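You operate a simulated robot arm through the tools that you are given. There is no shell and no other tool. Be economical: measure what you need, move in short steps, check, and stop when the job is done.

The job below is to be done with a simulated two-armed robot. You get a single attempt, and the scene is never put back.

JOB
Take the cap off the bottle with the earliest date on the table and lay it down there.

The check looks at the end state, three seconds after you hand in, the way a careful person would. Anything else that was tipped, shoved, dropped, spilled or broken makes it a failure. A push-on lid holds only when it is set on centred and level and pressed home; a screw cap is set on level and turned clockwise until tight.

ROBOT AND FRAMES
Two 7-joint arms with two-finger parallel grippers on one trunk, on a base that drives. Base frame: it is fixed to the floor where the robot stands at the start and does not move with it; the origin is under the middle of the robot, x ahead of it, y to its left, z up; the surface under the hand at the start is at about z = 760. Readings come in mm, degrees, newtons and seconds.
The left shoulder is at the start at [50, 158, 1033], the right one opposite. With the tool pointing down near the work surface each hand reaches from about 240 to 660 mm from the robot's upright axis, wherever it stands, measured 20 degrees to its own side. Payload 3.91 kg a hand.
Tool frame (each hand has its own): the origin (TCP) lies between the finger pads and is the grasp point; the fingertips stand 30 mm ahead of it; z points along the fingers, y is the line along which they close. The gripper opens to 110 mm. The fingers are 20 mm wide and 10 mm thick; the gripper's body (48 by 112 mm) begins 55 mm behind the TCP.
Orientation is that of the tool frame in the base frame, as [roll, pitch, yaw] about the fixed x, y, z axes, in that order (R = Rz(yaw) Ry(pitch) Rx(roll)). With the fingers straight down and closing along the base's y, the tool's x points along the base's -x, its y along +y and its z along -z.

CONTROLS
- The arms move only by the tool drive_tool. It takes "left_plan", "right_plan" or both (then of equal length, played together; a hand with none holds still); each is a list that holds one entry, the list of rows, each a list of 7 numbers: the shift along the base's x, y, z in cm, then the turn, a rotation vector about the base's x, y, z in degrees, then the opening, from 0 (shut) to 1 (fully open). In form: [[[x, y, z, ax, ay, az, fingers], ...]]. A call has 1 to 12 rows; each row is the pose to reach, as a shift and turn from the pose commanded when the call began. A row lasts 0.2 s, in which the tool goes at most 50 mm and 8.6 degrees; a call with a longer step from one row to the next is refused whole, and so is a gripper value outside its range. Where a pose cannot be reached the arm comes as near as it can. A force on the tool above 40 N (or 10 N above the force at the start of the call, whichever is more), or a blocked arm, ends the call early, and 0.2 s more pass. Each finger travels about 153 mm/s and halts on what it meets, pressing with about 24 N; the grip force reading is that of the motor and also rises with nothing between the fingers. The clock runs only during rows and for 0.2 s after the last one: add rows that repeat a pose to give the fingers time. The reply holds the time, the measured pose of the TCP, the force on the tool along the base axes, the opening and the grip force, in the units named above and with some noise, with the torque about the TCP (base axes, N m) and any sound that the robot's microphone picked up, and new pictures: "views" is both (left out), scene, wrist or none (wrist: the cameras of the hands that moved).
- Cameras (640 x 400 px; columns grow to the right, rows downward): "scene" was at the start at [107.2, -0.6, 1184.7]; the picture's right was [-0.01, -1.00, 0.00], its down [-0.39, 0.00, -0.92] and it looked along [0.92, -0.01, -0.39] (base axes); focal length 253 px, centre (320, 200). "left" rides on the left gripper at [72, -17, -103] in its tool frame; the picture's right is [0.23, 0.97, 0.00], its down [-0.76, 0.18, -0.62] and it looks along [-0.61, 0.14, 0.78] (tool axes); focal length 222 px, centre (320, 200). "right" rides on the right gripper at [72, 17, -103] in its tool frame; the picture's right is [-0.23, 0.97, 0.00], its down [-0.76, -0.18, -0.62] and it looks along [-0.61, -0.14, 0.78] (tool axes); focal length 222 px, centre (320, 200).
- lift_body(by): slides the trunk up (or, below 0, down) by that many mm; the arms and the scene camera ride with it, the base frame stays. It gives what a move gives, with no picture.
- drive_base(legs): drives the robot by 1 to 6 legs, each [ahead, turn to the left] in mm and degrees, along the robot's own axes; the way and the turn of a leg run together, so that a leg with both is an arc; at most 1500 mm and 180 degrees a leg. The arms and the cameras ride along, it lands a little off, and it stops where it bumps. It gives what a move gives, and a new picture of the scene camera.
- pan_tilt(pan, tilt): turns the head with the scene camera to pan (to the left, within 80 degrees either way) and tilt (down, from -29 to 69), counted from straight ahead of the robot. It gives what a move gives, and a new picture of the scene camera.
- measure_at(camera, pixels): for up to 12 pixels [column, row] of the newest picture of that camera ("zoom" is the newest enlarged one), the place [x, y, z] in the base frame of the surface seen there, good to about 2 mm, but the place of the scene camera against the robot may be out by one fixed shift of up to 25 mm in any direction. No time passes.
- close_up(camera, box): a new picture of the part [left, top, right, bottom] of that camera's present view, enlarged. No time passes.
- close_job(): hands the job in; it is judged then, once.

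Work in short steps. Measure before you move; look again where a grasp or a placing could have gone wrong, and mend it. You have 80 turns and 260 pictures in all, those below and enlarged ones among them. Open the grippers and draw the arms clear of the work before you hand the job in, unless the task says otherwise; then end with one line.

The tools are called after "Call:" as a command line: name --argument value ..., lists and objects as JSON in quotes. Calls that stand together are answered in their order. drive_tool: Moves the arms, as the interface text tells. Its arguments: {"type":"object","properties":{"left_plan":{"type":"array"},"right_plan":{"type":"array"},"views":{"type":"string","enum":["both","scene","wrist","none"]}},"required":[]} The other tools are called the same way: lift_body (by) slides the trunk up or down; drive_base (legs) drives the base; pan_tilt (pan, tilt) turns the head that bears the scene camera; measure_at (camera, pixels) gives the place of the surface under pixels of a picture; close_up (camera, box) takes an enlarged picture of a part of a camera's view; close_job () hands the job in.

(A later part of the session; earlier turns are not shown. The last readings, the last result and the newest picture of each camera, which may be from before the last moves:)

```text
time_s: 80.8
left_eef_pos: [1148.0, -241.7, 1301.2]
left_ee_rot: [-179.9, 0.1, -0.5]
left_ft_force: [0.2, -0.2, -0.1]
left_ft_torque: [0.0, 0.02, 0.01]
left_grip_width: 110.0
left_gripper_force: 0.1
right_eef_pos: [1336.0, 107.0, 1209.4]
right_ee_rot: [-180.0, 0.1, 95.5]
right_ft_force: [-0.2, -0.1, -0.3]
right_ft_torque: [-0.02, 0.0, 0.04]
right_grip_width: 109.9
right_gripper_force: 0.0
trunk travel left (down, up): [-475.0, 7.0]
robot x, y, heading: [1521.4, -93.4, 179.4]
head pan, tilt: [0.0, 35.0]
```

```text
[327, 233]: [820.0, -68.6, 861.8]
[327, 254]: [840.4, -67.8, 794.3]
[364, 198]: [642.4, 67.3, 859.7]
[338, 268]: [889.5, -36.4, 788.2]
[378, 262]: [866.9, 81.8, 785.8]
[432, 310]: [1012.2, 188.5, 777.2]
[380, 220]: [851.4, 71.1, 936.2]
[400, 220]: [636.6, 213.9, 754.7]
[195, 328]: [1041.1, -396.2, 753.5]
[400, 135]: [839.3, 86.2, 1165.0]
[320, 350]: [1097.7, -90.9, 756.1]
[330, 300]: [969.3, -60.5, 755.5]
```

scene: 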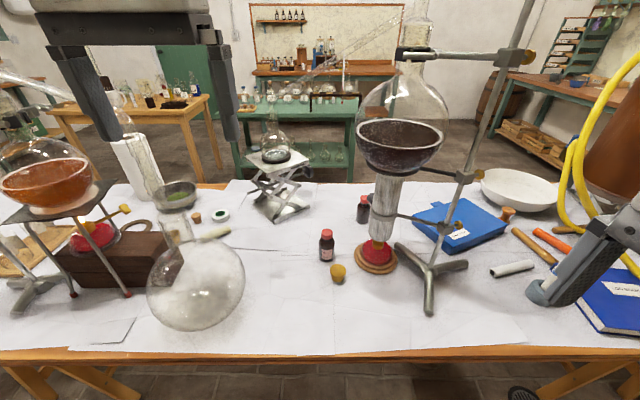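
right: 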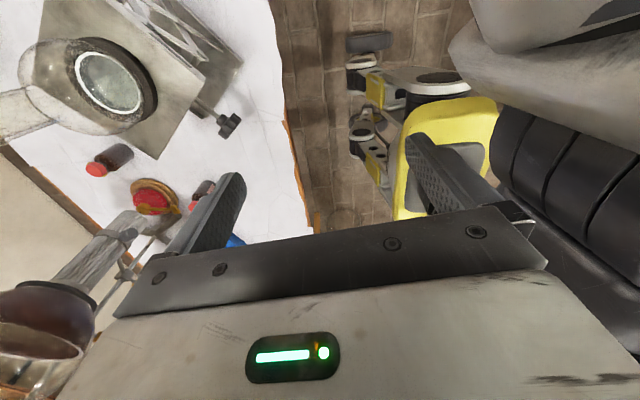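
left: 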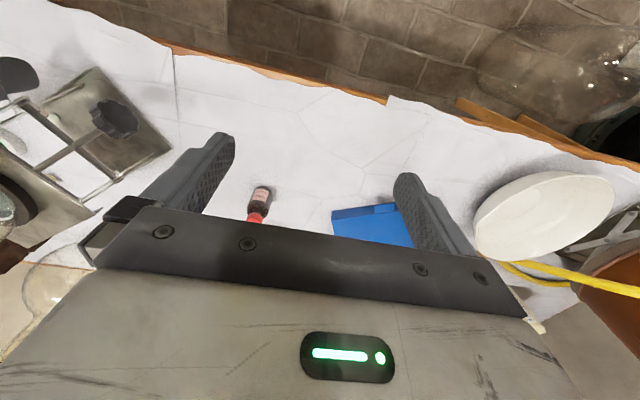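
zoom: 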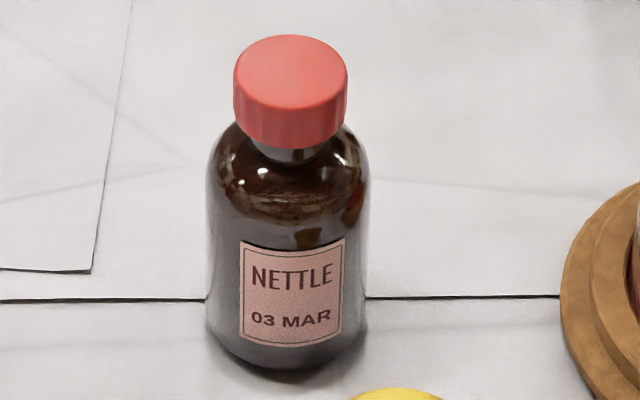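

Bottle B reads "NETTLE 03 MAR", earlier than 12 MAY, so B is the target. The retort flask overhangs it on one side, so I will lift it out toward the robot with the left hand and unscrew with the right. First I drive closer by 210 mm, while checking the view to the left for the glass tube.

Call:
drive_base --legs '[[210, 0]]'

Call:
pan_tilt --pan 45 --tilt 30

Call:
pan_tilt --pan 0 --tilt 45

```text
time_s: 82.4
left_eef_pos: [938.0, -237.3, 1302.4]
left_ee_rot: [-180.0, 0.0, -0.7]
left_ft_force: [-0.5, 0.8, 0.0]
left_ft_torque: [0.0, 0.0, 0.03]
left_grip_width: 110.0
left_gripper_force: 0.1
right_eef_pos: [1124.4, 109.8, 1210.6]
right_ee_rot: [180.0, 0.1, 95.4]
right_ft_force: [0.1, 0.3, -0.1]
right_ft_torque: [0.01, -0.03, 0.01]
right_grip_width: 110.0
right_gripper_force: 0.0
trunk travel left (down, up): [-475.0, 7.0]
robot x, y, heading: [1312.7, -93.4, 179.4]
head pan, tilt: [0.0, 35.0]
```

scene: 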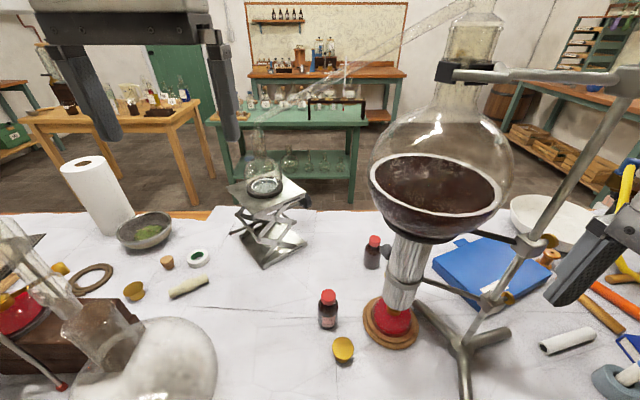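

```text
time_s: 83.5
left_eef_pos: [938.8, -239.3, 1301.1]
left_ee_rot: [180.0, 0.1, -0.5]
left_ft_force: [-1.1, -0.5, -0.3]
left_ft_torque: [0.02, 0.0, 0.04]
left_grip_width: 110.0
left_gripper_force: 0.0
right_eef_pos: [1125.9, 109.5, 1210.9]
right_ee_rot: [-180.0, 0.1, 95.4]
right_ft_force: [-0.4, -0.3, -0.6]
right_ft_torque: [0.01, -0.03, -0.02]
right_grip_width: 110.1
right_gripper_force: 0.0
trunk travel left (down, up): [-475.0, 7.0]
robot x, y, heading: [1314.9, -89.2, 179.3]
head pan, tilt: [45.0, 30.0]
```

scene: 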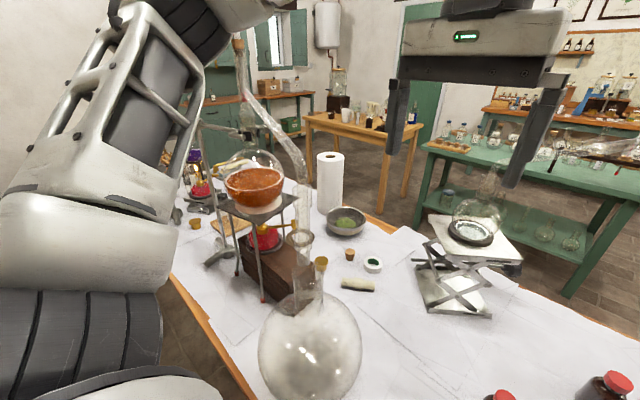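

```text
time_s: 84.7
left_eef_pos: [939.6, -239.7, 1302.0]
left_ee_rot: [180.0, 0.1, -0.7]
left_ft_force: [0.9, 0.6, -0.8]
left_ft_torque: [-0.04, -0.03, 0.01]
left_grip_width: 109.8
left_gripper_force: 0.0
right_eef_pos: [1125.3, 111.1, 1210.2]
right_ee_rot: [-180.0, 0.1, 95.4]
right_ft_force: [-0.3, -0.5, -0.3]
right_ft_torque: [-0.01, -0.01, 0.02]
right_grip_width: 110.2
right_gripper_force: 0.0
trunk travel left (down, up): [-475.0, 7.0]
robot x, y, heading: [1315.8, -93.3, 179.3]
head pan, tilt: [0.0, 45.0]
```

scene: 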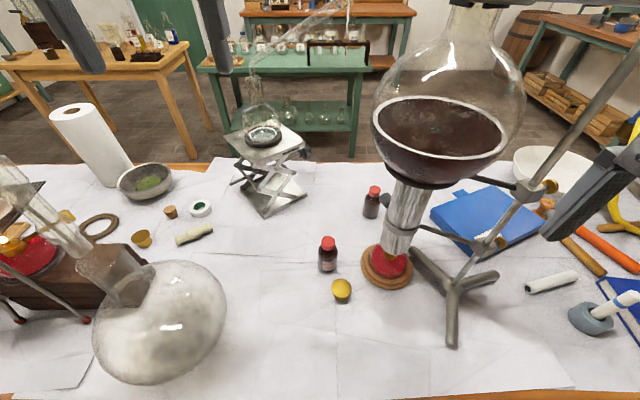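

Layout clear: bottle B at (327,255), cup (341,290), burner (388,265), flask (160,320). I tilt the left hand 45° and yaw it −45° in stages while moving it towards a pre-grasp place, still high.

Call:
drive_tool --left_plan '[[[0, 0.5, -3, 2.2, 5.3, -5.3, 1], [0, 1, -6, 4.4, 10.65, -10.65, 1], [0, 1.5, -9, 6.6, 16, -16, 1], [0, 2, -12, 8.8, 21.3, -21.3, 1], [0, 2.5, -15, 11, 26.6, -26.6, 1], [0, 3, -18, 13.2, 32, -32, 1], [0, 3.5, -21, 15.4, 37.3, -37.3, 1], [0, 4, -25, 17.6, 42.6, -42.6, 1]]]' --views "both"

Call:
measure_at --camera "scene" --pixels '[[327, 239], [327, 268], [341, 284], [341, 300], [387, 270]]'

```text
time_s: 86.5
left_eef_pos: [938.9, -198.7, 1051.4]
left_ee_rot: [179.3, 45.2, -46.0]
left_ft_force: [0.4, -0.5, -0.3]
left_ft_torque: [0.0, 0.03, -0.02]
left_grip_width: 110.0
left_gripper_force: 0.0
right_eef_pos: [1125.9, 109.3, 1211.5]
right_ee_rot: [-180.0, 0.1, 95.3]
right_ft_force: [-0.7, -0.5, 0.3]
right_ft_torque: [-0.03, -0.04, 0.0]
right_grip_width: 109.8
right_gripper_force: 0.1
trunk travel left (down, up): [-475.0, 7.0]
robot x, y, heading: [1314.8, -91.9, 179.3]
head pan, tilt: [0.0, 45.0]
```

scene: 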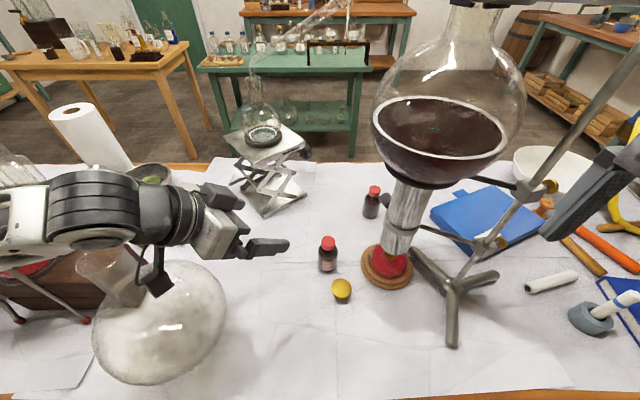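
left: 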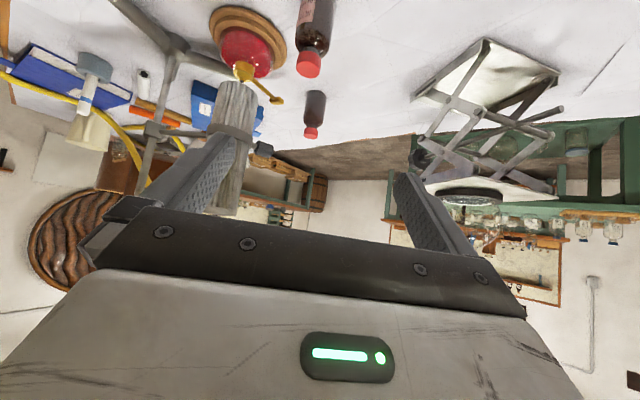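

```text
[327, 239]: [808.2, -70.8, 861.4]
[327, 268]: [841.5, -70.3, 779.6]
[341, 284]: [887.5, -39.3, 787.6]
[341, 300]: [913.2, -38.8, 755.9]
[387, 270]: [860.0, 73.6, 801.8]
```

The left camera shows bottle B upside-down at (310,60 cap). The forearm passes near the receiver flask's neck, so I check forearm heights and measure the bottle with the wrist camera.

Call:
measure_at --camera "scene" --pixels '[[20, 210], [60, 240], [90, 190], [130, 220], [155, 285], [210, 235], [100, 262]]'

Call:
measure_at --camera "left" --pixels '[[308, 68], [314, 40], [318, 10], [300, 60], [317, 62], [245, 70], [312, 132]]'

Call:
pan_tilt --pan 50 --tilt 45

```text
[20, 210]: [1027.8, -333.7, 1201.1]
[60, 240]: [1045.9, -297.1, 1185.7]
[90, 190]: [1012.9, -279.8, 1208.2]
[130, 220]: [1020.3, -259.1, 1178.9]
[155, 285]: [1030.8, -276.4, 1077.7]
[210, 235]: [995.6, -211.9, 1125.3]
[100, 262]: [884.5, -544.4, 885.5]
```

```text
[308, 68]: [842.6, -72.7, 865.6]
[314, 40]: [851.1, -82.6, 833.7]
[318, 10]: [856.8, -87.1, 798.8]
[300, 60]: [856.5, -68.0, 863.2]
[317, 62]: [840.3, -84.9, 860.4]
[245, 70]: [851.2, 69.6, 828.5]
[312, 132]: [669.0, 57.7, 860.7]
```

```text
time_s: 87.7
left_eef_pos: [937.7, -198.0, 1053.0]
left_ee_rot: [179.3, 45.0, -46.0]
left_ft_force: [0.1, 0.9, -0.9]
left_ft_torque: [-0.01, -0.02, 0.0]
left_grip_width: 110.2
left_gripper_force: 0.1
right_eef_pos: [1124.7, 109.5, 1210.2]
right_ee_rot: [-180.0, 0.0, 95.5]
right_ft_force: [-0.7, 0.6, -0.2]
right_ft_torque: [0.03, -0.02, 0.02]
right_grip_width: 110.1
right_gripper_force: 0.1
trunk travel left (down, up): [-475.0, 7.0]
robot x, y, heading: [1316.9, -92.4, 179.3]
head pan, tilt: [50.0, 45.0]
```

scene: 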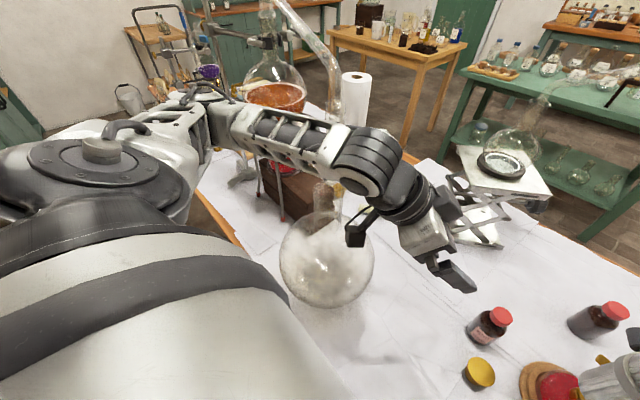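

The forearm crosses in front of the glass tube that descends into the flask neck (325,190). I measure forearm and tube depths.

Call:
measure_at --camera "scene" --pixels '[[300, 140], [340, 150], [260, 125], [365, 185], [325, 195], [330, 98], [325, 120], [230, 120], [330, 205], [355, 240], [390, 150], [200, 110]]'

Call:
close_up --camera "scene" --box '[180, 40, 460, 320]'

```text
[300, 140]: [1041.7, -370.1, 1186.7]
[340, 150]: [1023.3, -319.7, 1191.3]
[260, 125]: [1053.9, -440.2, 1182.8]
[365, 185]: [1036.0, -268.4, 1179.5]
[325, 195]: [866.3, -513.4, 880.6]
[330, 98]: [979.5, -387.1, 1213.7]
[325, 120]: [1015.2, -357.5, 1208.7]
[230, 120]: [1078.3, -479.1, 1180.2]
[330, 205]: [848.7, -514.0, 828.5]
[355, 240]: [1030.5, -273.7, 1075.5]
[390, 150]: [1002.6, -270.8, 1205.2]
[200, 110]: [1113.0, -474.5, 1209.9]
```

```text
1.43 times, centred on (320, 180) of scene
```

zoom: 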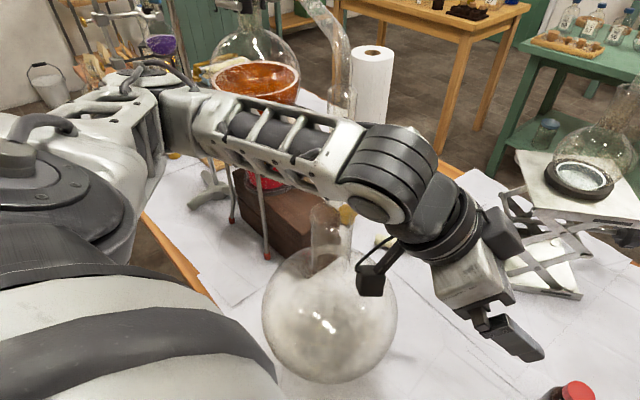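

The forearm sits right above the receiver flask, so lowering from here would hit it. I retract the left hand along the same path, then shift the robot ~140 mm toward +y for a straighter approach.

Call:
drive_tool --left_plan '[[[0, -0.5, 4, -2.2, -5.3, 5.3, 1], [0, -1, 7, -4.4, -10.65, 10.65, 1], [0, -1.5, 10, -6.6, -16, 16, 1], [0, -2, 13, -8.8, -21.3, 21.3, 1], [0, -2.5, 16, -11, -26.6, 26.6, 1], [0, -3, 19, -13.2, -32, 32, 1], [0, -3.5, 22, -15.4, -37.3, 37.3, 1], [0, -4, 25, -17.6, -42.6, 42.6, 1]]]' --views "none"

Call:
drive_base --legs '[[-300, 0], [0, -25], [330, 0], [0, 25]]'

Call:
pan_tilt --pan 20 --tilt 45

```text
time_s: 89.5
left_eef_pos: [939.6, -239.1, 1300.6]
left_ee_rot: [180.0, 0.0, -0.5]
left_ft_force: [0.9, 0.5, -0.2]
left_ft_torque: [0.0, -0.01, -0.04]
left_grip_width: 109.8
left_gripper_force: 0.0
right_eef_pos: [1126.0, 110.7, 1211.8]
right_ee_rot: [-179.8, 0.1, 95.5]
right_ft_force: [-0.1, 0.5, 0.1]
right_ft_torque: [-0.02, 0.0, 0.01]
right_grip_width: 109.9
right_gripper_force: 0.0
trunk travel left (down, up): [-475.0, 7.0]
robot x, y, heading: [1317.1, -92.2, 179.5]
head pan, tilt: [50.0, 45.0]
```

```text
time_s: 94.4
left_eef_pos: [953.5, 53.3, 1301.9]
left_ee_rot: [179.7, 0.3, -25.3]
left_ft_force: [0.3, -0.2, -0.6]
left_ft_torque: [-0.03, -0.03, 0.04]
left_grip_width: 110.0
left_gripper_force: 0.1
right_eef_pos: [1268.1, 293.3, 1210.7]
right_ee_rot: [-179.9, 0.1, 70.8]
right_ft_force: [0.0, 0.1, 0.7]
right_ft_torque: [-0.01, 0.01, 0.0]
right_grip_width: 110.0
right_gripper_force: 0.0
trunk travel left (down, up): [-475.0, 7.0]
robot x, y, heading: [1348.3, 29.0, 155.0]
head pan, tilt: [50.0, 45.0]
stopped in leg 3: the robot was blocked; the commanded pose is now the measured one
```

scene: 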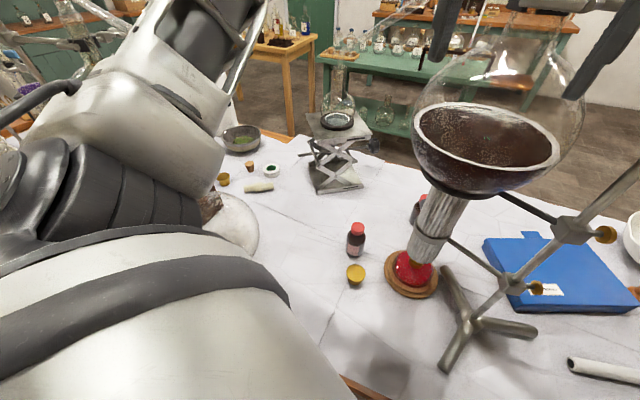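

```text
time_s: 95.3
left_eef_pos: [954.0, 52.3, 1302.1]
left_ee_rot: [179.7, 0.4, -25.4]
left_ft_force: [-0.3, 0.3, 0.5]
left_ft_torque: [0.02, -0.02, 0.02]
left_grip_width: 110.1
left_gripper_force: 0.1
right_eef_pos: [1267.2, 293.3, 1210.6]
right_ee_rot: [-179.6, 0.2, 70.8]
right_ft_force: [0.8, 0.2, 0.4]
right_ft_torque: [-0.02, 0.0, 0.01]
right_grip_width: 109.8
right_gripper_force: 0.0
trunk travel left (down, up): [-475.0, 7.0]
robot x, y, heading: [1348.2, 29.3, 154.9]
head pan, tilt: [20.0, 45.0]
```

scene: 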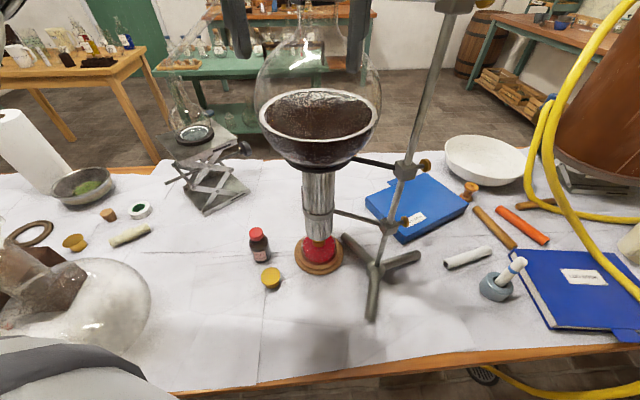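

The base was blocked at (1348,29) and the left hand is near the retort neck, forces zero. I back off 70 mm, turn straight, and move ahead a little.

Call:
drive_base --legs '[[-60, 0], [0, 25], [60, 0]]'

Call:
pan_tilt --pan 0 --tilt 48

```text
time_s: 98.1
left_eef_pos: [967.7, -143.6, 1298.8]
left_ee_rot: [-180.0, -0.1, -0.2]
left_ft_force: [-0.8, -0.5, 0.1]
left_ft_torque: [-0.02, -0.07, 0.02]
left_grip_width: 109.9
left_gripper_force: 0.1
right_eef_pos: [1151.9, 206.0, 1211.2]
right_ee_rot: [179.8, 0.0, 95.9]
right_ft_force: [-0.9, -0.5, 0.1]
right_ft_torque: [0.03, -0.01, 0.01]
right_grip_width: 110.0
right_gripper_force: 0.0
trunk travel left (down, up): [-475.0, 7.0]
robot x, y, heading: [1343.4, 3.1, -179.7]
head pan, tilt: [20.0, 45.0]
```

scene: 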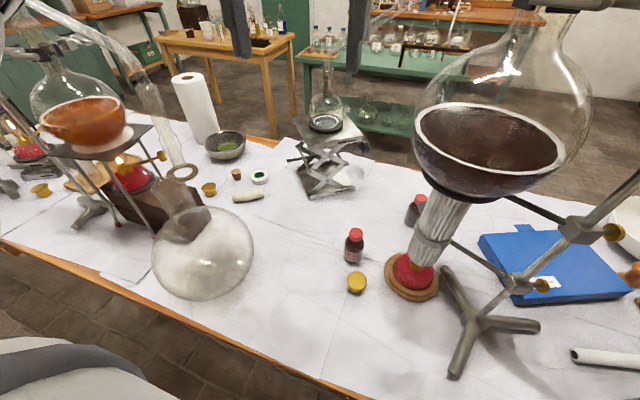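

```text
time_s: 99.0
left_eef_pos: [967.5, -143.4, 1298.3]
left_ee_rot: [-180.0, 0.1, -0.2]
left_ft_force: [0.2, -1.2, 0.3]
left_ft_torque: [0.0, 0.01, 0.01]
left_grip_width: 110.2
left_gripper_force: 0.0
right_eef_pos: [1151.6, 206.0, 1209.4]
right_ee_rot: [179.8, 0.1, 95.9]
right_ft_force: [0.2, 0.3, 1.1]
right_ft_torque: [0.04, -0.03, 0.01]
right_grip_width: 110.1
right_gripper_force: 0.0
trunk travel left (down, up): [-475.0, 7.0]
robot x, y, heading: [1339.8, 4.0, -180.1]
head pan, tilt: [0.0, 48.0]
```

scene: 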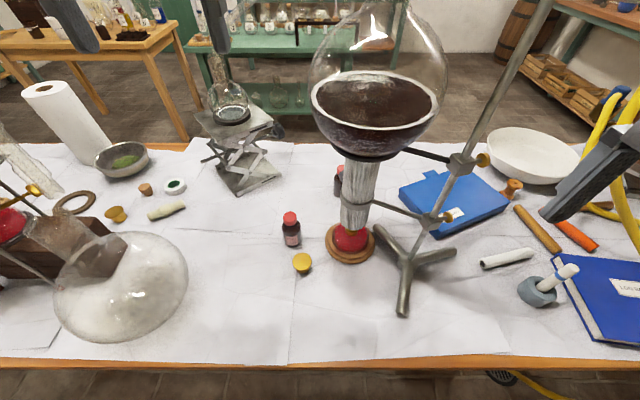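

Now at (1340,4), heading 180. I tilt the left hand 45° with −15° yaw and bring it to about (980,-104,1000), toward bottle B at (291,230).

Call:
drive_tool --left_plan '[[[0, 0.5, -3, 0.8, 5.6, -1.8, 1], [0, 1, -6, 1.5, 11.2, -3.6, 1], [0, 1.5, -9, 2.2, 16.8, -5.3, 1], [0.2, 2, -12, 3, 22.4, -7.1, 1], [0.4, 2.5, -15, 3.7, 28, -8.9, 1], [0.6, 3, -18, 4.4, 33.5, -10.6, 1], [0.8, 3.5, -21, 5.2, 39.1, -12.4, 1], [1, 4, -25, 5.9, 44.7, -14.2, 1], [1, 4, -29, 5.9, 44.7, -14.2, 1]]]' --views "both"

Call:
pan_tilt --pan 40 --tilt 45

```text
time_s: 101.0
left_eef_pos: [975.9, -105.3, 1011.4]
left_ee_rot: [179.5, 45.2, -15.3]
left_ft_force: [0.6, 0.0, 0.4]
left_ft_torque: [0.0, -0.01, 0.01]
left_grip_width: 109.8
left_gripper_force: 0.1
left hand out of reach, approached as far as the arm can: row 7, 8
right_eef_pos: [1151.4, 206.4, 1209.5]
right_ee_rot: [179.9, 0.1, 95.9]
right_ft_force: [0.3, 0.4, -0.1]
right_ft_torque: [0.02, 0.0, 0.0]
right_grip_width: 110.0
right_gripper_force: 0.0
trunk travel left (down, up): [-475.0, 7.0]
robot x, y, heading: [1344.1, 1.3, -179.9]
head pan, tilt: [0.0, 48.0]
```

scene: 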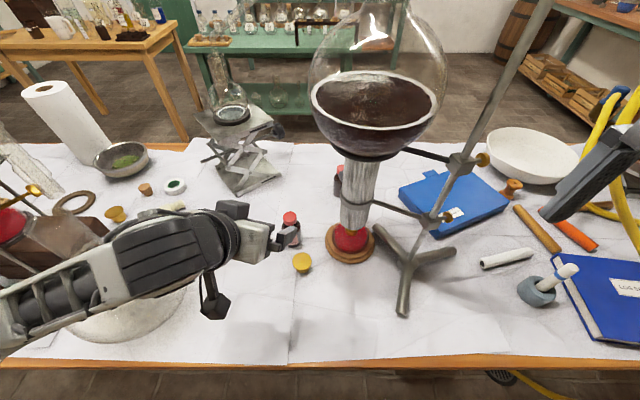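
left: 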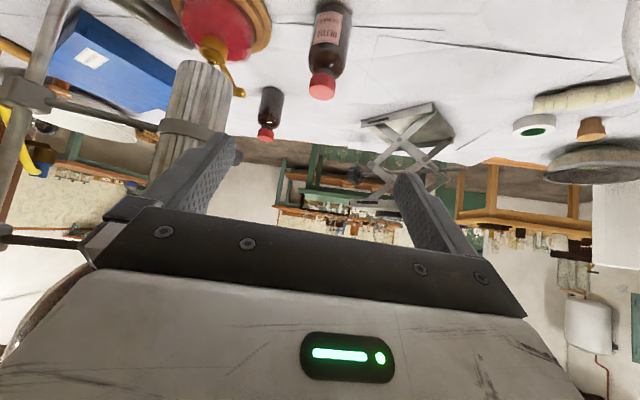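

```text
time_s: 102.0
left_eef_pos: [975.3, -105.0, 1012.3]
left_ee_rot: [179.7, 45.3, -15.3]
left_ft_force: [-0.5, 0.2, 0.3]
left_ft_torque: [0.0, 0.02, -0.01]
left_grip_width: 110.1
left_gripper_force: 0.1
right_eef_pos: [1150.8, 206.1, 1210.7]
right_ee_rot: [179.9, 0.1, 95.9]
right_ft_force: [0.1, -0.8, 0.1]
right_ft_torque: [0.01, 0.02, -0.03]
right_grip_width: 109.9
right_gripper_force: 0.2
trunk travel left (down, up): [-475.0, 7.0]
robot x, y, heading: [1344.4, -1.0, -180.1]
head pan, tilt: [40.0, 45.0]
```

scene: 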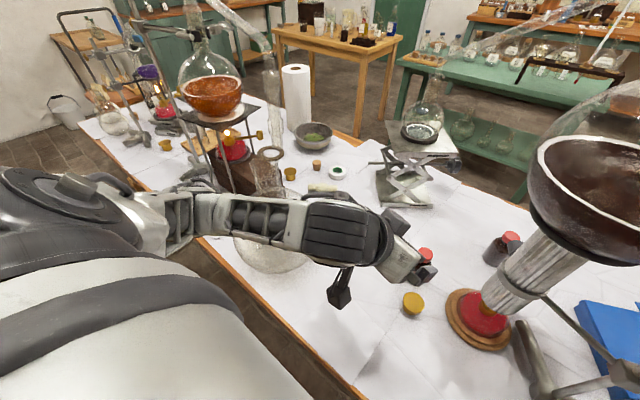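

Left camera sees bottle B clearly (cap (322,85), body (330,40)). I measure it, and the forearm against the flask.

Call:
measure_at --camera "left" --pixels '[[322, 92], [322, 80], [310, 82], [334, 86], [326, 40], [316, 58], [345, 62], [326, 10], [266, 135]]'

Call:
measure_at --camera "scene" --pixels '[[240, 235], [280, 215], [290, 245], [200, 225], [340, 245], [180, 210], [345, 300], [412, 300], [425, 252]]'

```text
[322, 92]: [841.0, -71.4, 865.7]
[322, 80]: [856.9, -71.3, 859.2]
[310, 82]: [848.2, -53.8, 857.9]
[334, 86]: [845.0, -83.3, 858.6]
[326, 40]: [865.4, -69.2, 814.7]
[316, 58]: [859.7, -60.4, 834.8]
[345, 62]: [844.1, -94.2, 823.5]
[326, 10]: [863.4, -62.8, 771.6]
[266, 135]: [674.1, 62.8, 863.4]
```

```text
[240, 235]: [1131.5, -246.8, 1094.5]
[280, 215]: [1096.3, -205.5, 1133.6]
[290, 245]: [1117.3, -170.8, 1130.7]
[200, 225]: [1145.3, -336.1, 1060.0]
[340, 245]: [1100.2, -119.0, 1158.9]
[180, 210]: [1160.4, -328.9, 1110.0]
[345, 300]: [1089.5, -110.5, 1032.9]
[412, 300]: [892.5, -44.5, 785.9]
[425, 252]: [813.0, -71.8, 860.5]
```

The bottle axis by wrist camera is about (841,-68), cap top ≈866. The left elbow (1145,-336,1060) would come low beside the flask, so the right arm from a more −y stance is safer. I retract the left hand and drive back and across.

Call:
drive_tool --left_plan '[[[0, 0, 4, 0, 0, 0, 1], [-0.2, -0.5, 8, -0.8, -5.6, 1.8, 1], [-0.4, -1, 11, -1.5, -11.2, 3.6, 1], [-0.6, -1.5, 14, -2.2, -16.8, 5.3, 1], [-0.8, -2, 17, -3, -22.4, 7.1, 1], [-1, -2.5, 20, -3.7, -28, 8.9, 1], [-1, -3, 23, -4.4, -33.5, 10.6, 1], [-1, -3.5, 26, -5.2, -39.1, 12.4, 1], [-1, -4, 29, -5.9, -44.7, 14.2, 1]]]' --views "none"

Call:
drive_base --legs '[[-350, 0], [0, 25], [340, 0], [0, -25]]'

```text
time_s: 104.0
left_eef_pos: [968.8, -143.7, 1298.5]
left_ee_rot: [179.9, -0.1, -0.1]
left_ft_force: [0.4, -0.6, 0.4]
left_ft_torque: [-0.03, -0.01, 0.0]
left_grip_width: 110.1
left_gripper_force: 0.0
left hand out of reach, approached as far as the arm can: row 1, 2
right_eef_pos: [1151.0, 206.4, 1209.9]
right_ee_rot: [180.0, 0.1, 95.9]
right_ft_force: [0.1, 0.0, 0.7]
right_ft_torque: [0.0, 0.01, 0.0]
right_grip_width: 109.7
right_gripper_force: 0.0
trunk travel left (down, up): [-475.0, 7.0]
robot x, y, heading: [1341.7, 4.8, -180.0]
head pan, tilt: [40.0, 45.0]
```

```text
time_s: 110.7
left_eef_pos: [1008.6, -291.9, 1298.3]
left_ee_rot: [179.8, -0.1, 0.3]
left_ft_force: [-0.1, 0.8, 0.2]
left_ft_torque: [0.02, -0.04, 0.03]
left_grip_width: 110.1
left_gripper_force: 0.2
right_eef_pos: [1186.9, 61.6, 1210.4]
right_ee_rot: [179.8, 0.0, 96.4]
right_ft_force: [0.2, 0.2, -0.6]
right_ft_torque: [-0.05, 0.01, 0.0]
right_grip_width: 110.2
right_gripper_force: 0.0
trunk travel left (down, up): [-475.0, 7.0]
robot x, y, heading: [1380.4, -141.8, -179.6]
head pan, tilt: [40.0, 45.0]
```

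scene: 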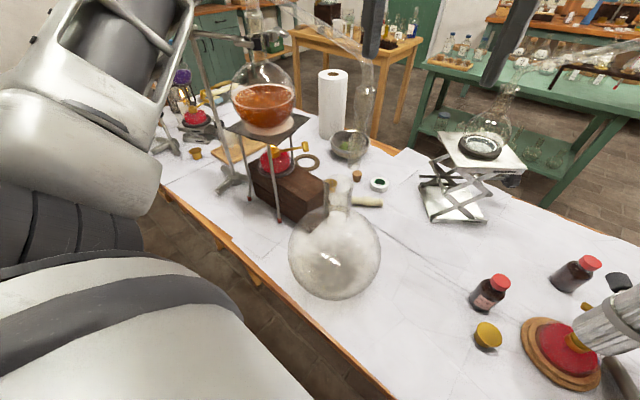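

Now at (1380,-142). I turn the right hand back by −96° and bring it to about (1000,-8,1240), clear of the stand.

Call:
drive_tool --right_plan '[[[-1, -0.5, 0, 0, 0, -8, 1], [-2, -1, 0, 0, 0, -16, 1], [-4, -2, 0, 0, 0, -24, 1], [-6, -3, 0, 0, 0, -32, 1], [-8, -4, 0, 0, 0, -40, 1], [-10, -5, 0, 0, 0, -48, 1], [-12, -6, 0, 0, 0, -56, 1], [-14, -7, 0, 0, 0, -64, 1], [-16, -7, 0, 0, 0, -72, 1], [-18, -7, 0, 0, 0, -80, 1], [-18, -7, 0, 0, 0, -88, 1], [-18, -7, 0, 0, 0, -96, 1]]]' --views "wrist"

Call:
pan_tilt --pan -10 --tilt 45

```text
time_s: 113.3
left_eef_pos: [1008.1, -291.5, 1298.1]
left_ee_rot: [179.9, 0.0, 0.3]
left_ft_force: [-0.7, 0.4, -0.9]
left_ft_torque: [-0.04, 0.02, -0.01]
left_grip_width: 110.1
left_gripper_force: 0.2
right_eef_pos: [1008.2, -9.4, 1210.2]
right_ee_rot: [180.0, 0.1, 0.2]
right_ft_force: [0.4, 0.2, -0.1]
right_ft_torque: [0.01, -0.02, 0.01]
right_grip_width: 110.0
right_gripper_force: 0.1
trunk travel left (down, up): [-475.0, 7.0]
robot x, y, heading: [1382.5, -136.2, -179.5]
head pan, tilt: [40.0, 45.0]
```

right: 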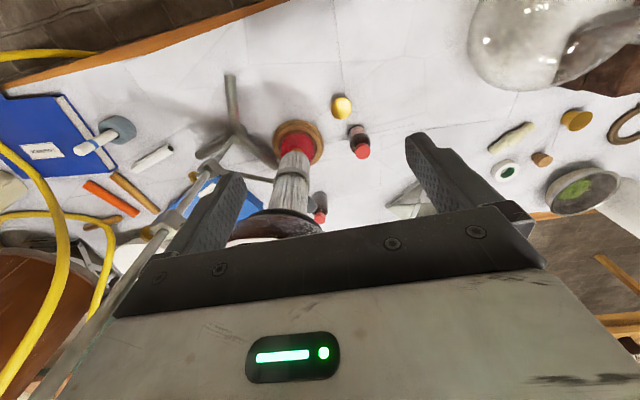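

```text
time_s: 114.5
left_eef_pos: [1008.4, -291.9, 1298.9]
left_ee_rot: [180.0, 0.0, 0.3]
left_ft_force: [0.8, 0.5, -1.0]
left_ft_torque: [0.03, -0.01, 0.01]
left_grip_width: 109.9
left_gripper_force: 0.1
right_eef_pos: [1007.9, -9.0, 1210.3]
right_ee_rot: [179.7, 0.2, 0.4]
right_ft_force: [0.8, -0.4, -1.0]
right_ft_torque: [0.01, 0.01, -0.02]
right_grip_width: 109.6
right_gripper_force: 0.2
trunk travel left (down, up): [-475.0, 7.0]
robot x, y, heading: [1383.6, -139.4, -179.6]
head pan, tilt: [-10.0, 45.0]
```

scene: 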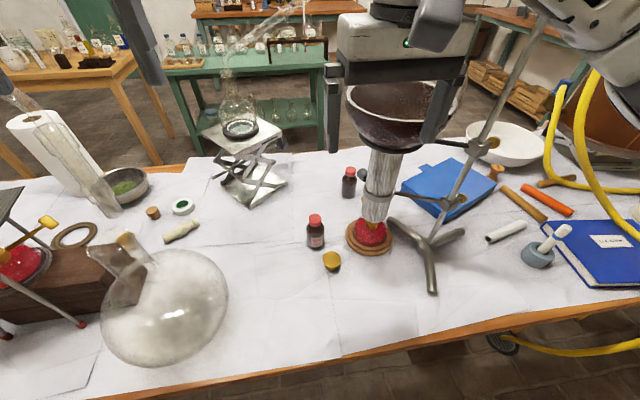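

Right camera sees bottle B (cap (361,150), body (356,130)), cup (341,105). I measure them.

Call:
measure_at --camera "right" --pixels '[[361, 152], [355, 154], [369, 153], [357, 130], [341, 108], [341, 98], [295, 150], [320, 215], [140, 290]]'

Call:
close_up --camera "right" --box '[310, 80, 410, 180]'

```text
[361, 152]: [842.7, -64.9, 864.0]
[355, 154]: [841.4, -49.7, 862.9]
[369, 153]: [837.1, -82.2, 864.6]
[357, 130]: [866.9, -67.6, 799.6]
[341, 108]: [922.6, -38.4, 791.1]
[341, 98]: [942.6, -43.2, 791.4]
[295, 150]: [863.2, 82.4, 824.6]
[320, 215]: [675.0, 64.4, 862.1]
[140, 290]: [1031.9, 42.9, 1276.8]
```

```text
4.00 times, centred on (360, 130) of right
```

zoom: 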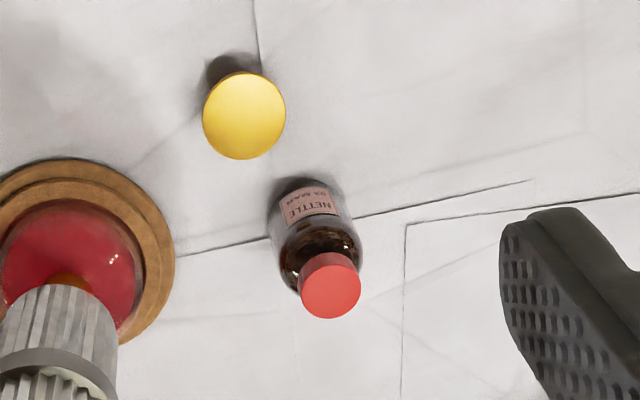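

Consistent: axis ≈(842,-67), cup at (930,-40) top 791. I tilt the right hand 45° and bring it to about (960,-67,1000).

Call:
drive_tool --right_plan '[[[0, -1, -3, 0, 7.5, 0, 1], [0, -2, -6, 0, 15, 0, 1], [0, -3, -9, 0, 22.5, 0, 1], [-1, -4, -12, 0, 30, 0, 1], [-2, -5, -15, 0, 37.5, 0, 1], [-3, -5.8, -18, 0, 45, 0, 1], [-5, -5.8, -21, 0, 45, 0, 1]]]' --views "both"

Call:
pan_tilt --pan -40 --tilt 45

```text
time_s: 116.0
left_eef_pos: [1007.0, -291.8, 1298.8]
left_ee_rot: [179.9, -0.1, 0.3]
left_ft_force: [0.1, 0.5, -0.6]
left_ft_torque: [0.02, -0.04, 0.02]
left_grip_width: 110.2
left_gripper_force: 0.3
right_eef_pos: [958.1, -68.9, 998.8]
right_ee_rot: [-179.9, 45.1, 0.6]
right_ft_force: [-0.4, 0.0, -0.7]
right_ft_torque: [0.01, 0.03, 0.01]
right_grip_width: 109.6
right_gripper_force: 0.2
trunk travel left (down, up): [-475.0, 7.0]
robot x, y, heading: [1384.6, -141.9, -179.6]
head pan, tilt: [-10.0, 45.0]
```

scene: 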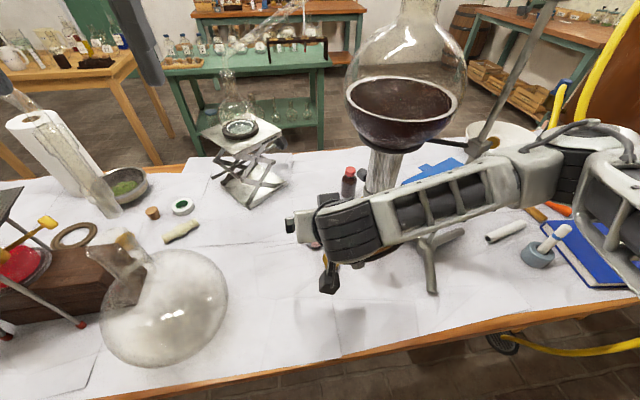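
right: 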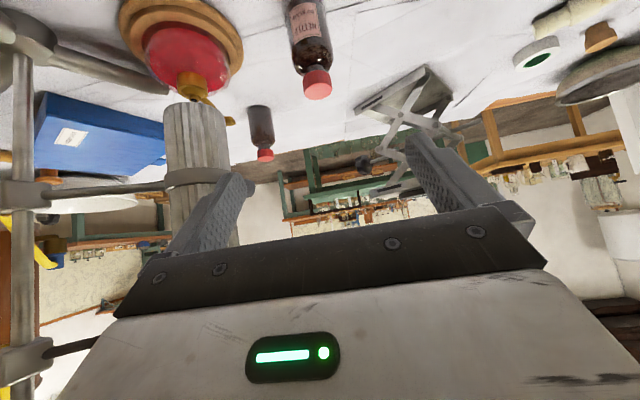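

```text
time_s: 117.0
left_eef_pos: [1008.3, -291.6, 1298.3]
left_ee_rot: [-180.0, 0.0, 0.4]
left_ft_force: [-0.2, 0.9, 0.0]
left_ft_torque: [-0.02, -0.04, 0.0]
left_grip_width: 110.0
left_gripper_force: 0.1
right_eef_pos: [959.0, -68.4, 999.3]
right_ee_rot: [-179.8, 45.1, 0.5]
right_ft_force: [-0.3, 0.0, -0.3]
right_ft_torque: [-0.02, -0.01, 0.0]
right_grip_width: 110.4
right_gripper_force: 0.0
trunk travel left (down, up): [-475.0, 7.0]
robot x, y, heading: [1380.3, -143.0, -179.5]
head pan, tilt: [-40.0, 45.0]
```

scene: 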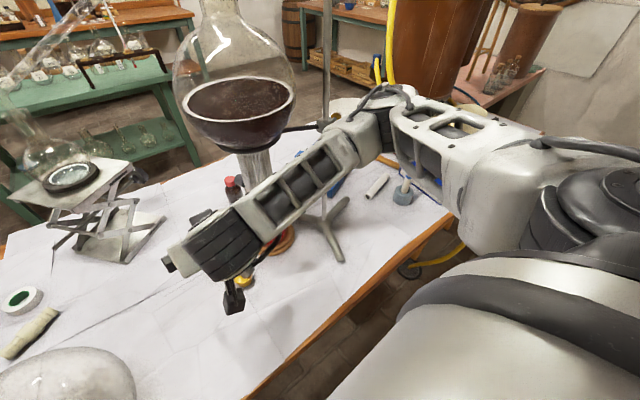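

The right forearm passes near the stand's rod (327,60). I measure both, and the bottle again from the right camera.

Call:
measure_at --camera "scene" --pixels '[[326, 40], [326, 90], [340, 140], [330, 122], [345, 160], [375, 150], [300, 190], [380, 110], [355, 195], [420, 110], [395, 140], [322, 125]]'

Call:
measure_at --camera "right" --pixels '[[318, 88], [308, 85], [328, 85], [310, 30], [320, 92], [20, 80], [20, 200], [20, 330]]'

Call:
close_up --camera "scene" --box '[220, 30, 460, 270]'

```text
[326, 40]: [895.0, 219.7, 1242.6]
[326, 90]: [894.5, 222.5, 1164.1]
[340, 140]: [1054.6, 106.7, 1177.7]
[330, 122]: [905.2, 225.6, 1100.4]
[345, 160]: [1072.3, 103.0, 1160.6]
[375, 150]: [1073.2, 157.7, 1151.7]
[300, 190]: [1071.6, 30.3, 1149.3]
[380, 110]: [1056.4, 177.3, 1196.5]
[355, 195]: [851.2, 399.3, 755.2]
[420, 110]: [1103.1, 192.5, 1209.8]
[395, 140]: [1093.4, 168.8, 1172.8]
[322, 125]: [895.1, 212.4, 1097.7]
```

```text
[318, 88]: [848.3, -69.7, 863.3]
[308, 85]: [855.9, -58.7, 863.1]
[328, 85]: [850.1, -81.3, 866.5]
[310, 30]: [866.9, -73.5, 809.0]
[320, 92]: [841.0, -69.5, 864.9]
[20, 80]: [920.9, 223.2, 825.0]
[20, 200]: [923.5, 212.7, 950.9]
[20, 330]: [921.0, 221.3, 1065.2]
```

```text
1.67 times, centred on (340, 150) of scene
```

zoom: 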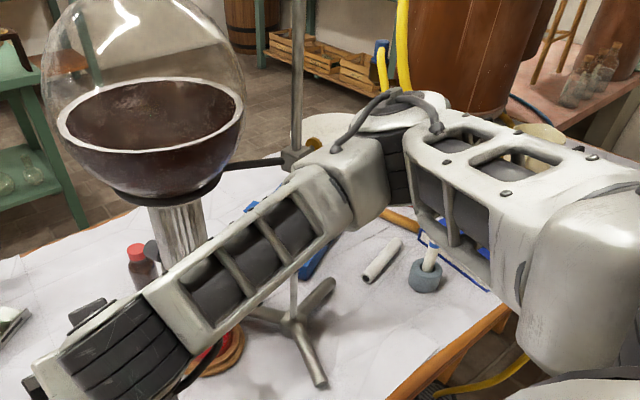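

Rod is at (921,220) and the arm will stretch with the elbow pulling back, so it's clear. I advance to ~100 mm short of the grasp, along the tool axis, and look.

Call:
drive_tool --right_plan '[[[-0.5, 0, -3, 0, 0, 0, 0.9], [-1, 0, -6, 0, 0, 0, 0.8], [-2, 0, -9, 0, 0, 0, 0.8], [-3.5, 0, -12.4, 0, 0, 0, 0.8], [-3.5, 0, -12.4, 0, 0, 0, 0.8]]]' --views "both"

Call:
measure_at --camera "right" --pixels '[[320, 60], [320, 100], [320, 140], [300, 100], [340, 100]]'

```text
time_s: 118.2
left_eef_pos: [1009.8, -291.4, 1298.4]
left_ee_rot: [179.8, 0.0, 0.3]
left_ft_force: [0.5, 0.3, 0.0]
left_ft_torque: [-0.01, 0.01, 0.02]
left_grip_width: 109.9
left_gripper_force: 0.1
right_eef_pos: [922.8, -67.2, 876.8]
right_ee_rot: [-179.9, 45.0, 0.5]
right_ft_force: [0.2, 0.9, -0.1]
right_ft_torque: [0.01, -0.03, -0.04]
right_grip_width: 88.1
right_gripper_force: 0.0
trunk travel left (down, up): [-475.0, 7.0]
robot x, y, heading: [1385.8, -140.2, -179.6]
head pan, tilt: [-40.0, 45.0]
```

scene: 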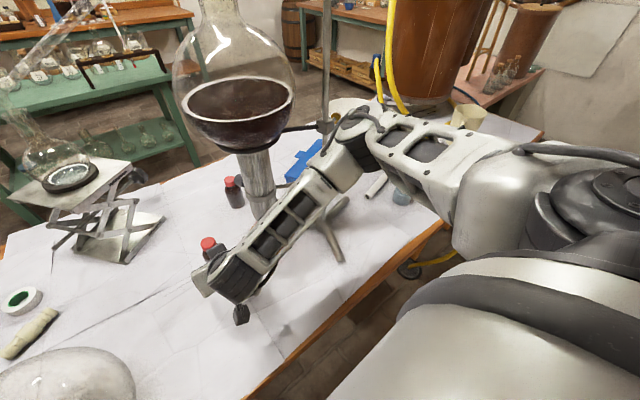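
right: 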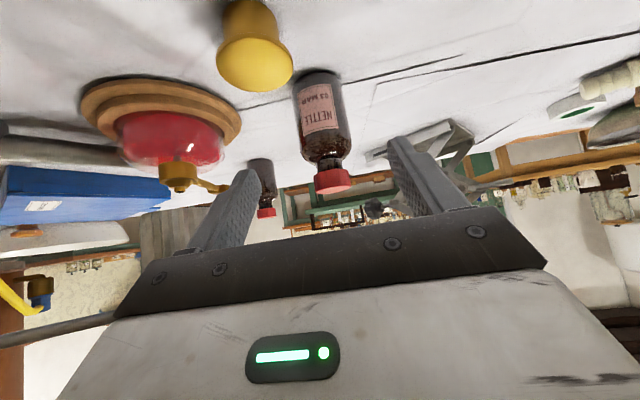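

```text
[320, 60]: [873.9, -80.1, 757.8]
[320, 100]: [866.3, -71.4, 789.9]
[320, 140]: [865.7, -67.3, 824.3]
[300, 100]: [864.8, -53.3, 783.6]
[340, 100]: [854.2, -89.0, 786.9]
```

The bottle stands between the fingers' planes; axis ≈(843,-71). I advance the last ~100 mm along the tool axis with fingers open.

Call:
drive_tool --right_plan '[[[-2, -0.2, -2.1, 0, 0, 0, 0.75], [-4, -0.35, -4.2, 0, 0, 0, 0.75], [-5.5, -0.35, -5.8, 0, 0, 0, 0.75], [-6.9, -0.35, -7.2, 0, 0, 0, 0.75], [-6.9, -0.35, -7.2, 0, 0, 0, 0.75]]]' --views "both"

Call:
close_up --camera "scene" --box '[140, 180, 340, 340]'

```text
time_s: 119.4
left_eef_pos: [1008.8, -292.3, 1298.9]
left_ee_rot: [180.0, 0.0, 0.4]
left_ft_force: [0.2, 0.6, -0.4]
left_ft_torque: [0.0, 0.02, -0.01]
left_grip_width: 110.0
left_gripper_force: 0.1
right_eef_pos: [854.2, -71.6, 804.4]
right_ee_rot: [-179.8, 45.1, 0.5]
right_ft_force: [-0.9, -0.2, 0.2]
right_ft_torque: [-0.01, -0.02, 0.01]
right_grip_width: 82.8
right_gripper_force: 0.0
trunk travel left (down, up): [-475.0, 7.0]
robot x, y, heading: [1381.0, -140.6, -179.5]
head pan, tilt: [-40.0, 45.0]
```

scene: 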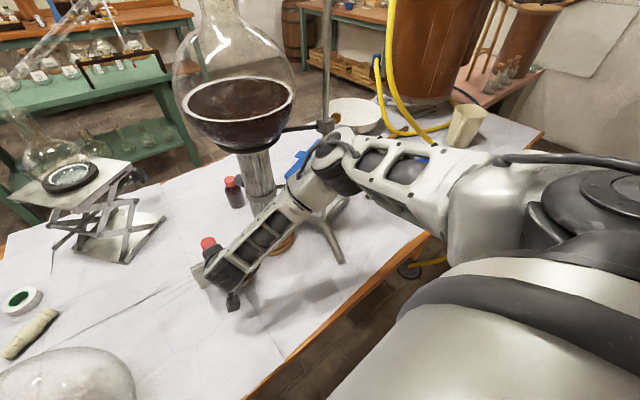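
right: 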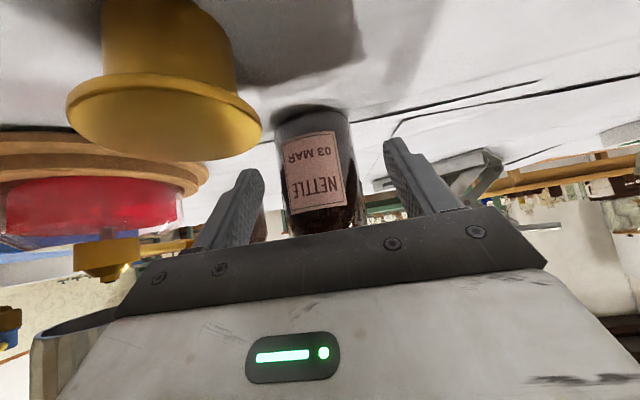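

```text
2.50 times, centred on (240, 260) of scene
```

zoom: 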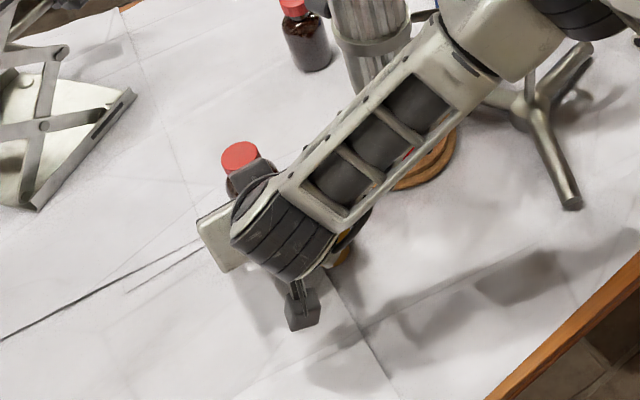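

Bottle centred between the fingers (col 318). I close the grip.

Call:
drive_tool --right_plan '[[[0, 0, 0, 0, 0, 0, 0.5], [0, 0, 0, 0, 0, 0, 0.2], [0, 0, 0, 0, 0, 0, 0.2], [0, 0, 0, 0, 0, 0, 0.2]]]' --views "wrist"

```text
time_s: 120.4
left_eef_pos: [1008.7, -291.9, 1298.4]
left_ee_rot: [180.0, 0.0, 0.3]
left_ft_force: [0.9, 0.5, 0.4]
left_ft_torque: [0.0, 0.04, -0.04]
left_grip_width: 109.7
left_gripper_force: 0.0
right_eef_pos: [854.2, -70.7, 804.4]
right_ee_rot: [-179.8, 45.1, 0.5]
right_ft_force: [-0.3, -0.7, 0.1]
right_ft_torque: [0.0, 0.01, 0.01]
right_grip_width: 49.8
right_gripper_force: 23.8
trunk travel left (down, up): [-475.0, 7.0]
robot x, y, heading: [1378.3, -139.8, -179.6]
head pan, tilt: [-40.0, 45.0]
```

right: 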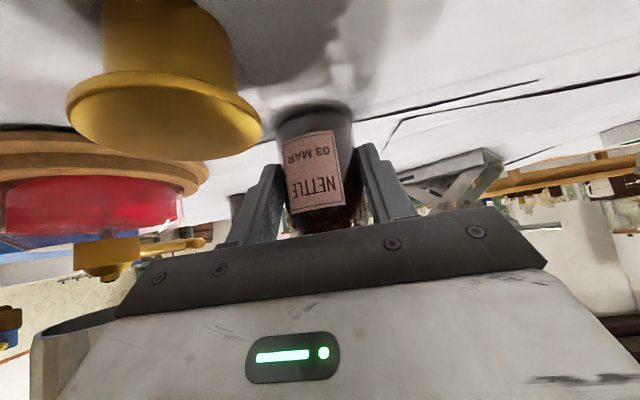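

Firm grip (49.8 mm, 24 N). I lift straight up 10 cm, then draw back and up over the cup.

Call:
drive_tool --right_plan '[[[0, 0, 2, 0, 0, 0, 0.2], [0, 0, 5, 0, 0, 0, 0.2], [0.5, 0, 8.5, 0, 0, 0, 0.2], [2.5, 0, 12, 0, 0, 0, 0.2], [5, 0, 15, 0, 0, 0, 0.2], [7.5, 0, 17, 0, 0, 0, 0.2], [10, 0, 19, 0, 0, 0, 0.2]]]' --views "both"

Call:
drive_base --legs '[[-130, 0]]'

Call:
pan_tilt --pan -5 --tilt 42

```text
time_s: 122.0
left_eef_pos: [1009.6, -292.3, 1298.8]
left_ee_rot: [-179.9, 0.0, 0.3]
left_ft_force: [-0.2, 0.3, 0.6]
left_ft_torque: [0.03, 0.03, -0.03]
left_grip_width: 109.8
left_gripper_force: 0.1
right_eef_pos: [954.3, -71.3, 992.6]
right_ee_rot: [-179.6, 45.0, 0.5]
right_ft_force: [-0.4, -0.5, -0.8]
right_ft_torque: [0.04, 0.02, -0.01]
right_grip_width: 50.2
right_gripper_force: 24.6
trunk travel left (down, up): [-475.0, 7.0]
robot x, y, heading: [1380.4, -141.0, -179.5]
head pan, tilt: [-40.0, 45.0]
```

scene: 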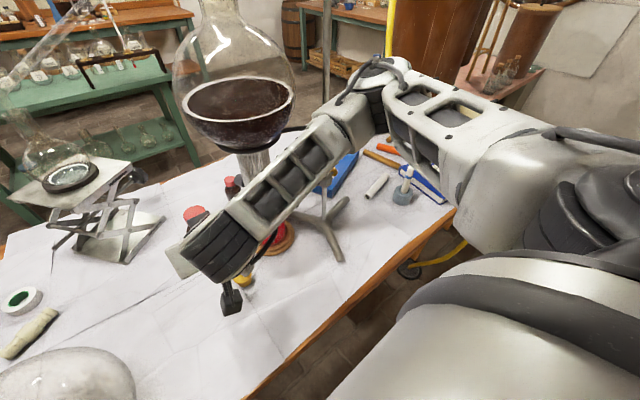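
right: 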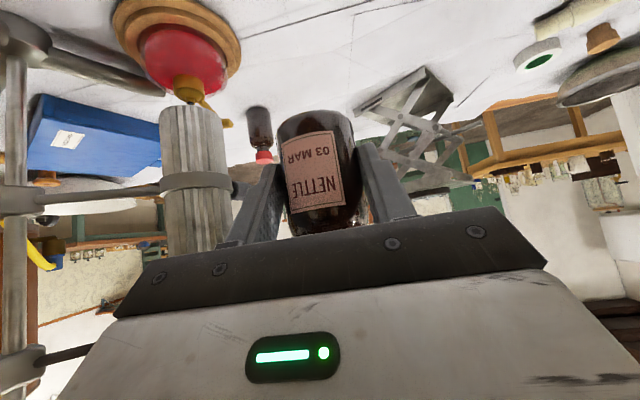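

```text
time_s: 123.3
left_eef_pos: [1140.3, -289.9, 1298.4]
left_ee_rot: [-180.0, -0.1, 0.1]
left_ft_force: [0.1, 0.6, 0.6]
left_ft_torque: [-0.01, 0.01, -0.01]
left_grip_width: 109.8
left_gripper_force: 0.0
right_eef_pos: [1086.0, -69.3, 993.4]
right_ee_rot: [-179.7, 45.1, 0.4]
right_ft_force: [1.0, -0.2, -2.1]
right_ft_torque: [-0.01, -0.04, 0.0]
right_grip_width: 49.7
right_gripper_force: 23.8
trunk travel left (down, up): [-475.0, 7.0]
robot x, y, heading: [1509.7, -138.7, -179.4]
head pan, tilt: [-40.0, 45.0]
```

scene: 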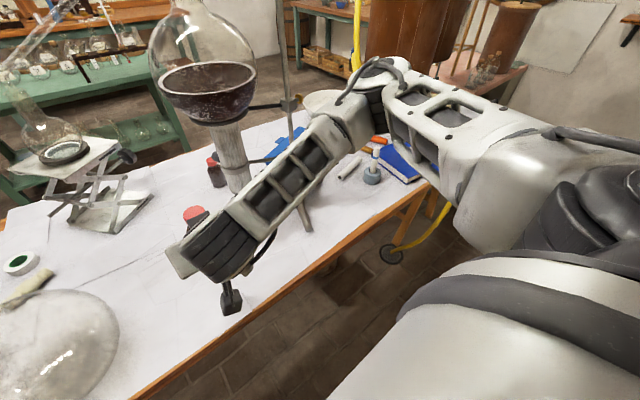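

```text
time_s: 124.3
left_eef_pos: [1140.1, -290.5, 1298.9]
left_ee_rot: [180.0, -0.1, 0.2]
left_ft_force: [0.3, -0.3, -0.8]
left_ft_torque: [-0.02, -0.01, -0.02]
left_grip_width: 110.1
left_gripper_force: 0.0
right_eef_pos: [1085.3, -69.8, 993.7]
right_ee_rot: [-179.7, 45.1, 0.4]
right_ft_force: [-0.3, 0.6, -1.0]
right_ft_torque: [-0.02, -0.04, 0.03]
right_grip_width: 49.9
right_gripper_force: 23.3
trunk travel left (down, up): [-475.0, 7.0]
robot x, y, heading: [1511.0, -137.0, -179.5]
head pan, tilt: [-5.0, 42.0]
```

scene: 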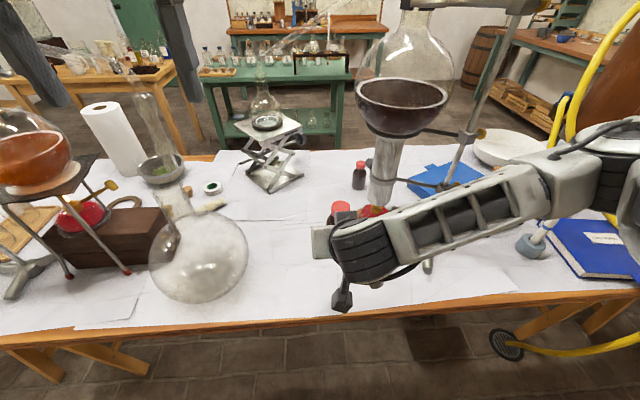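

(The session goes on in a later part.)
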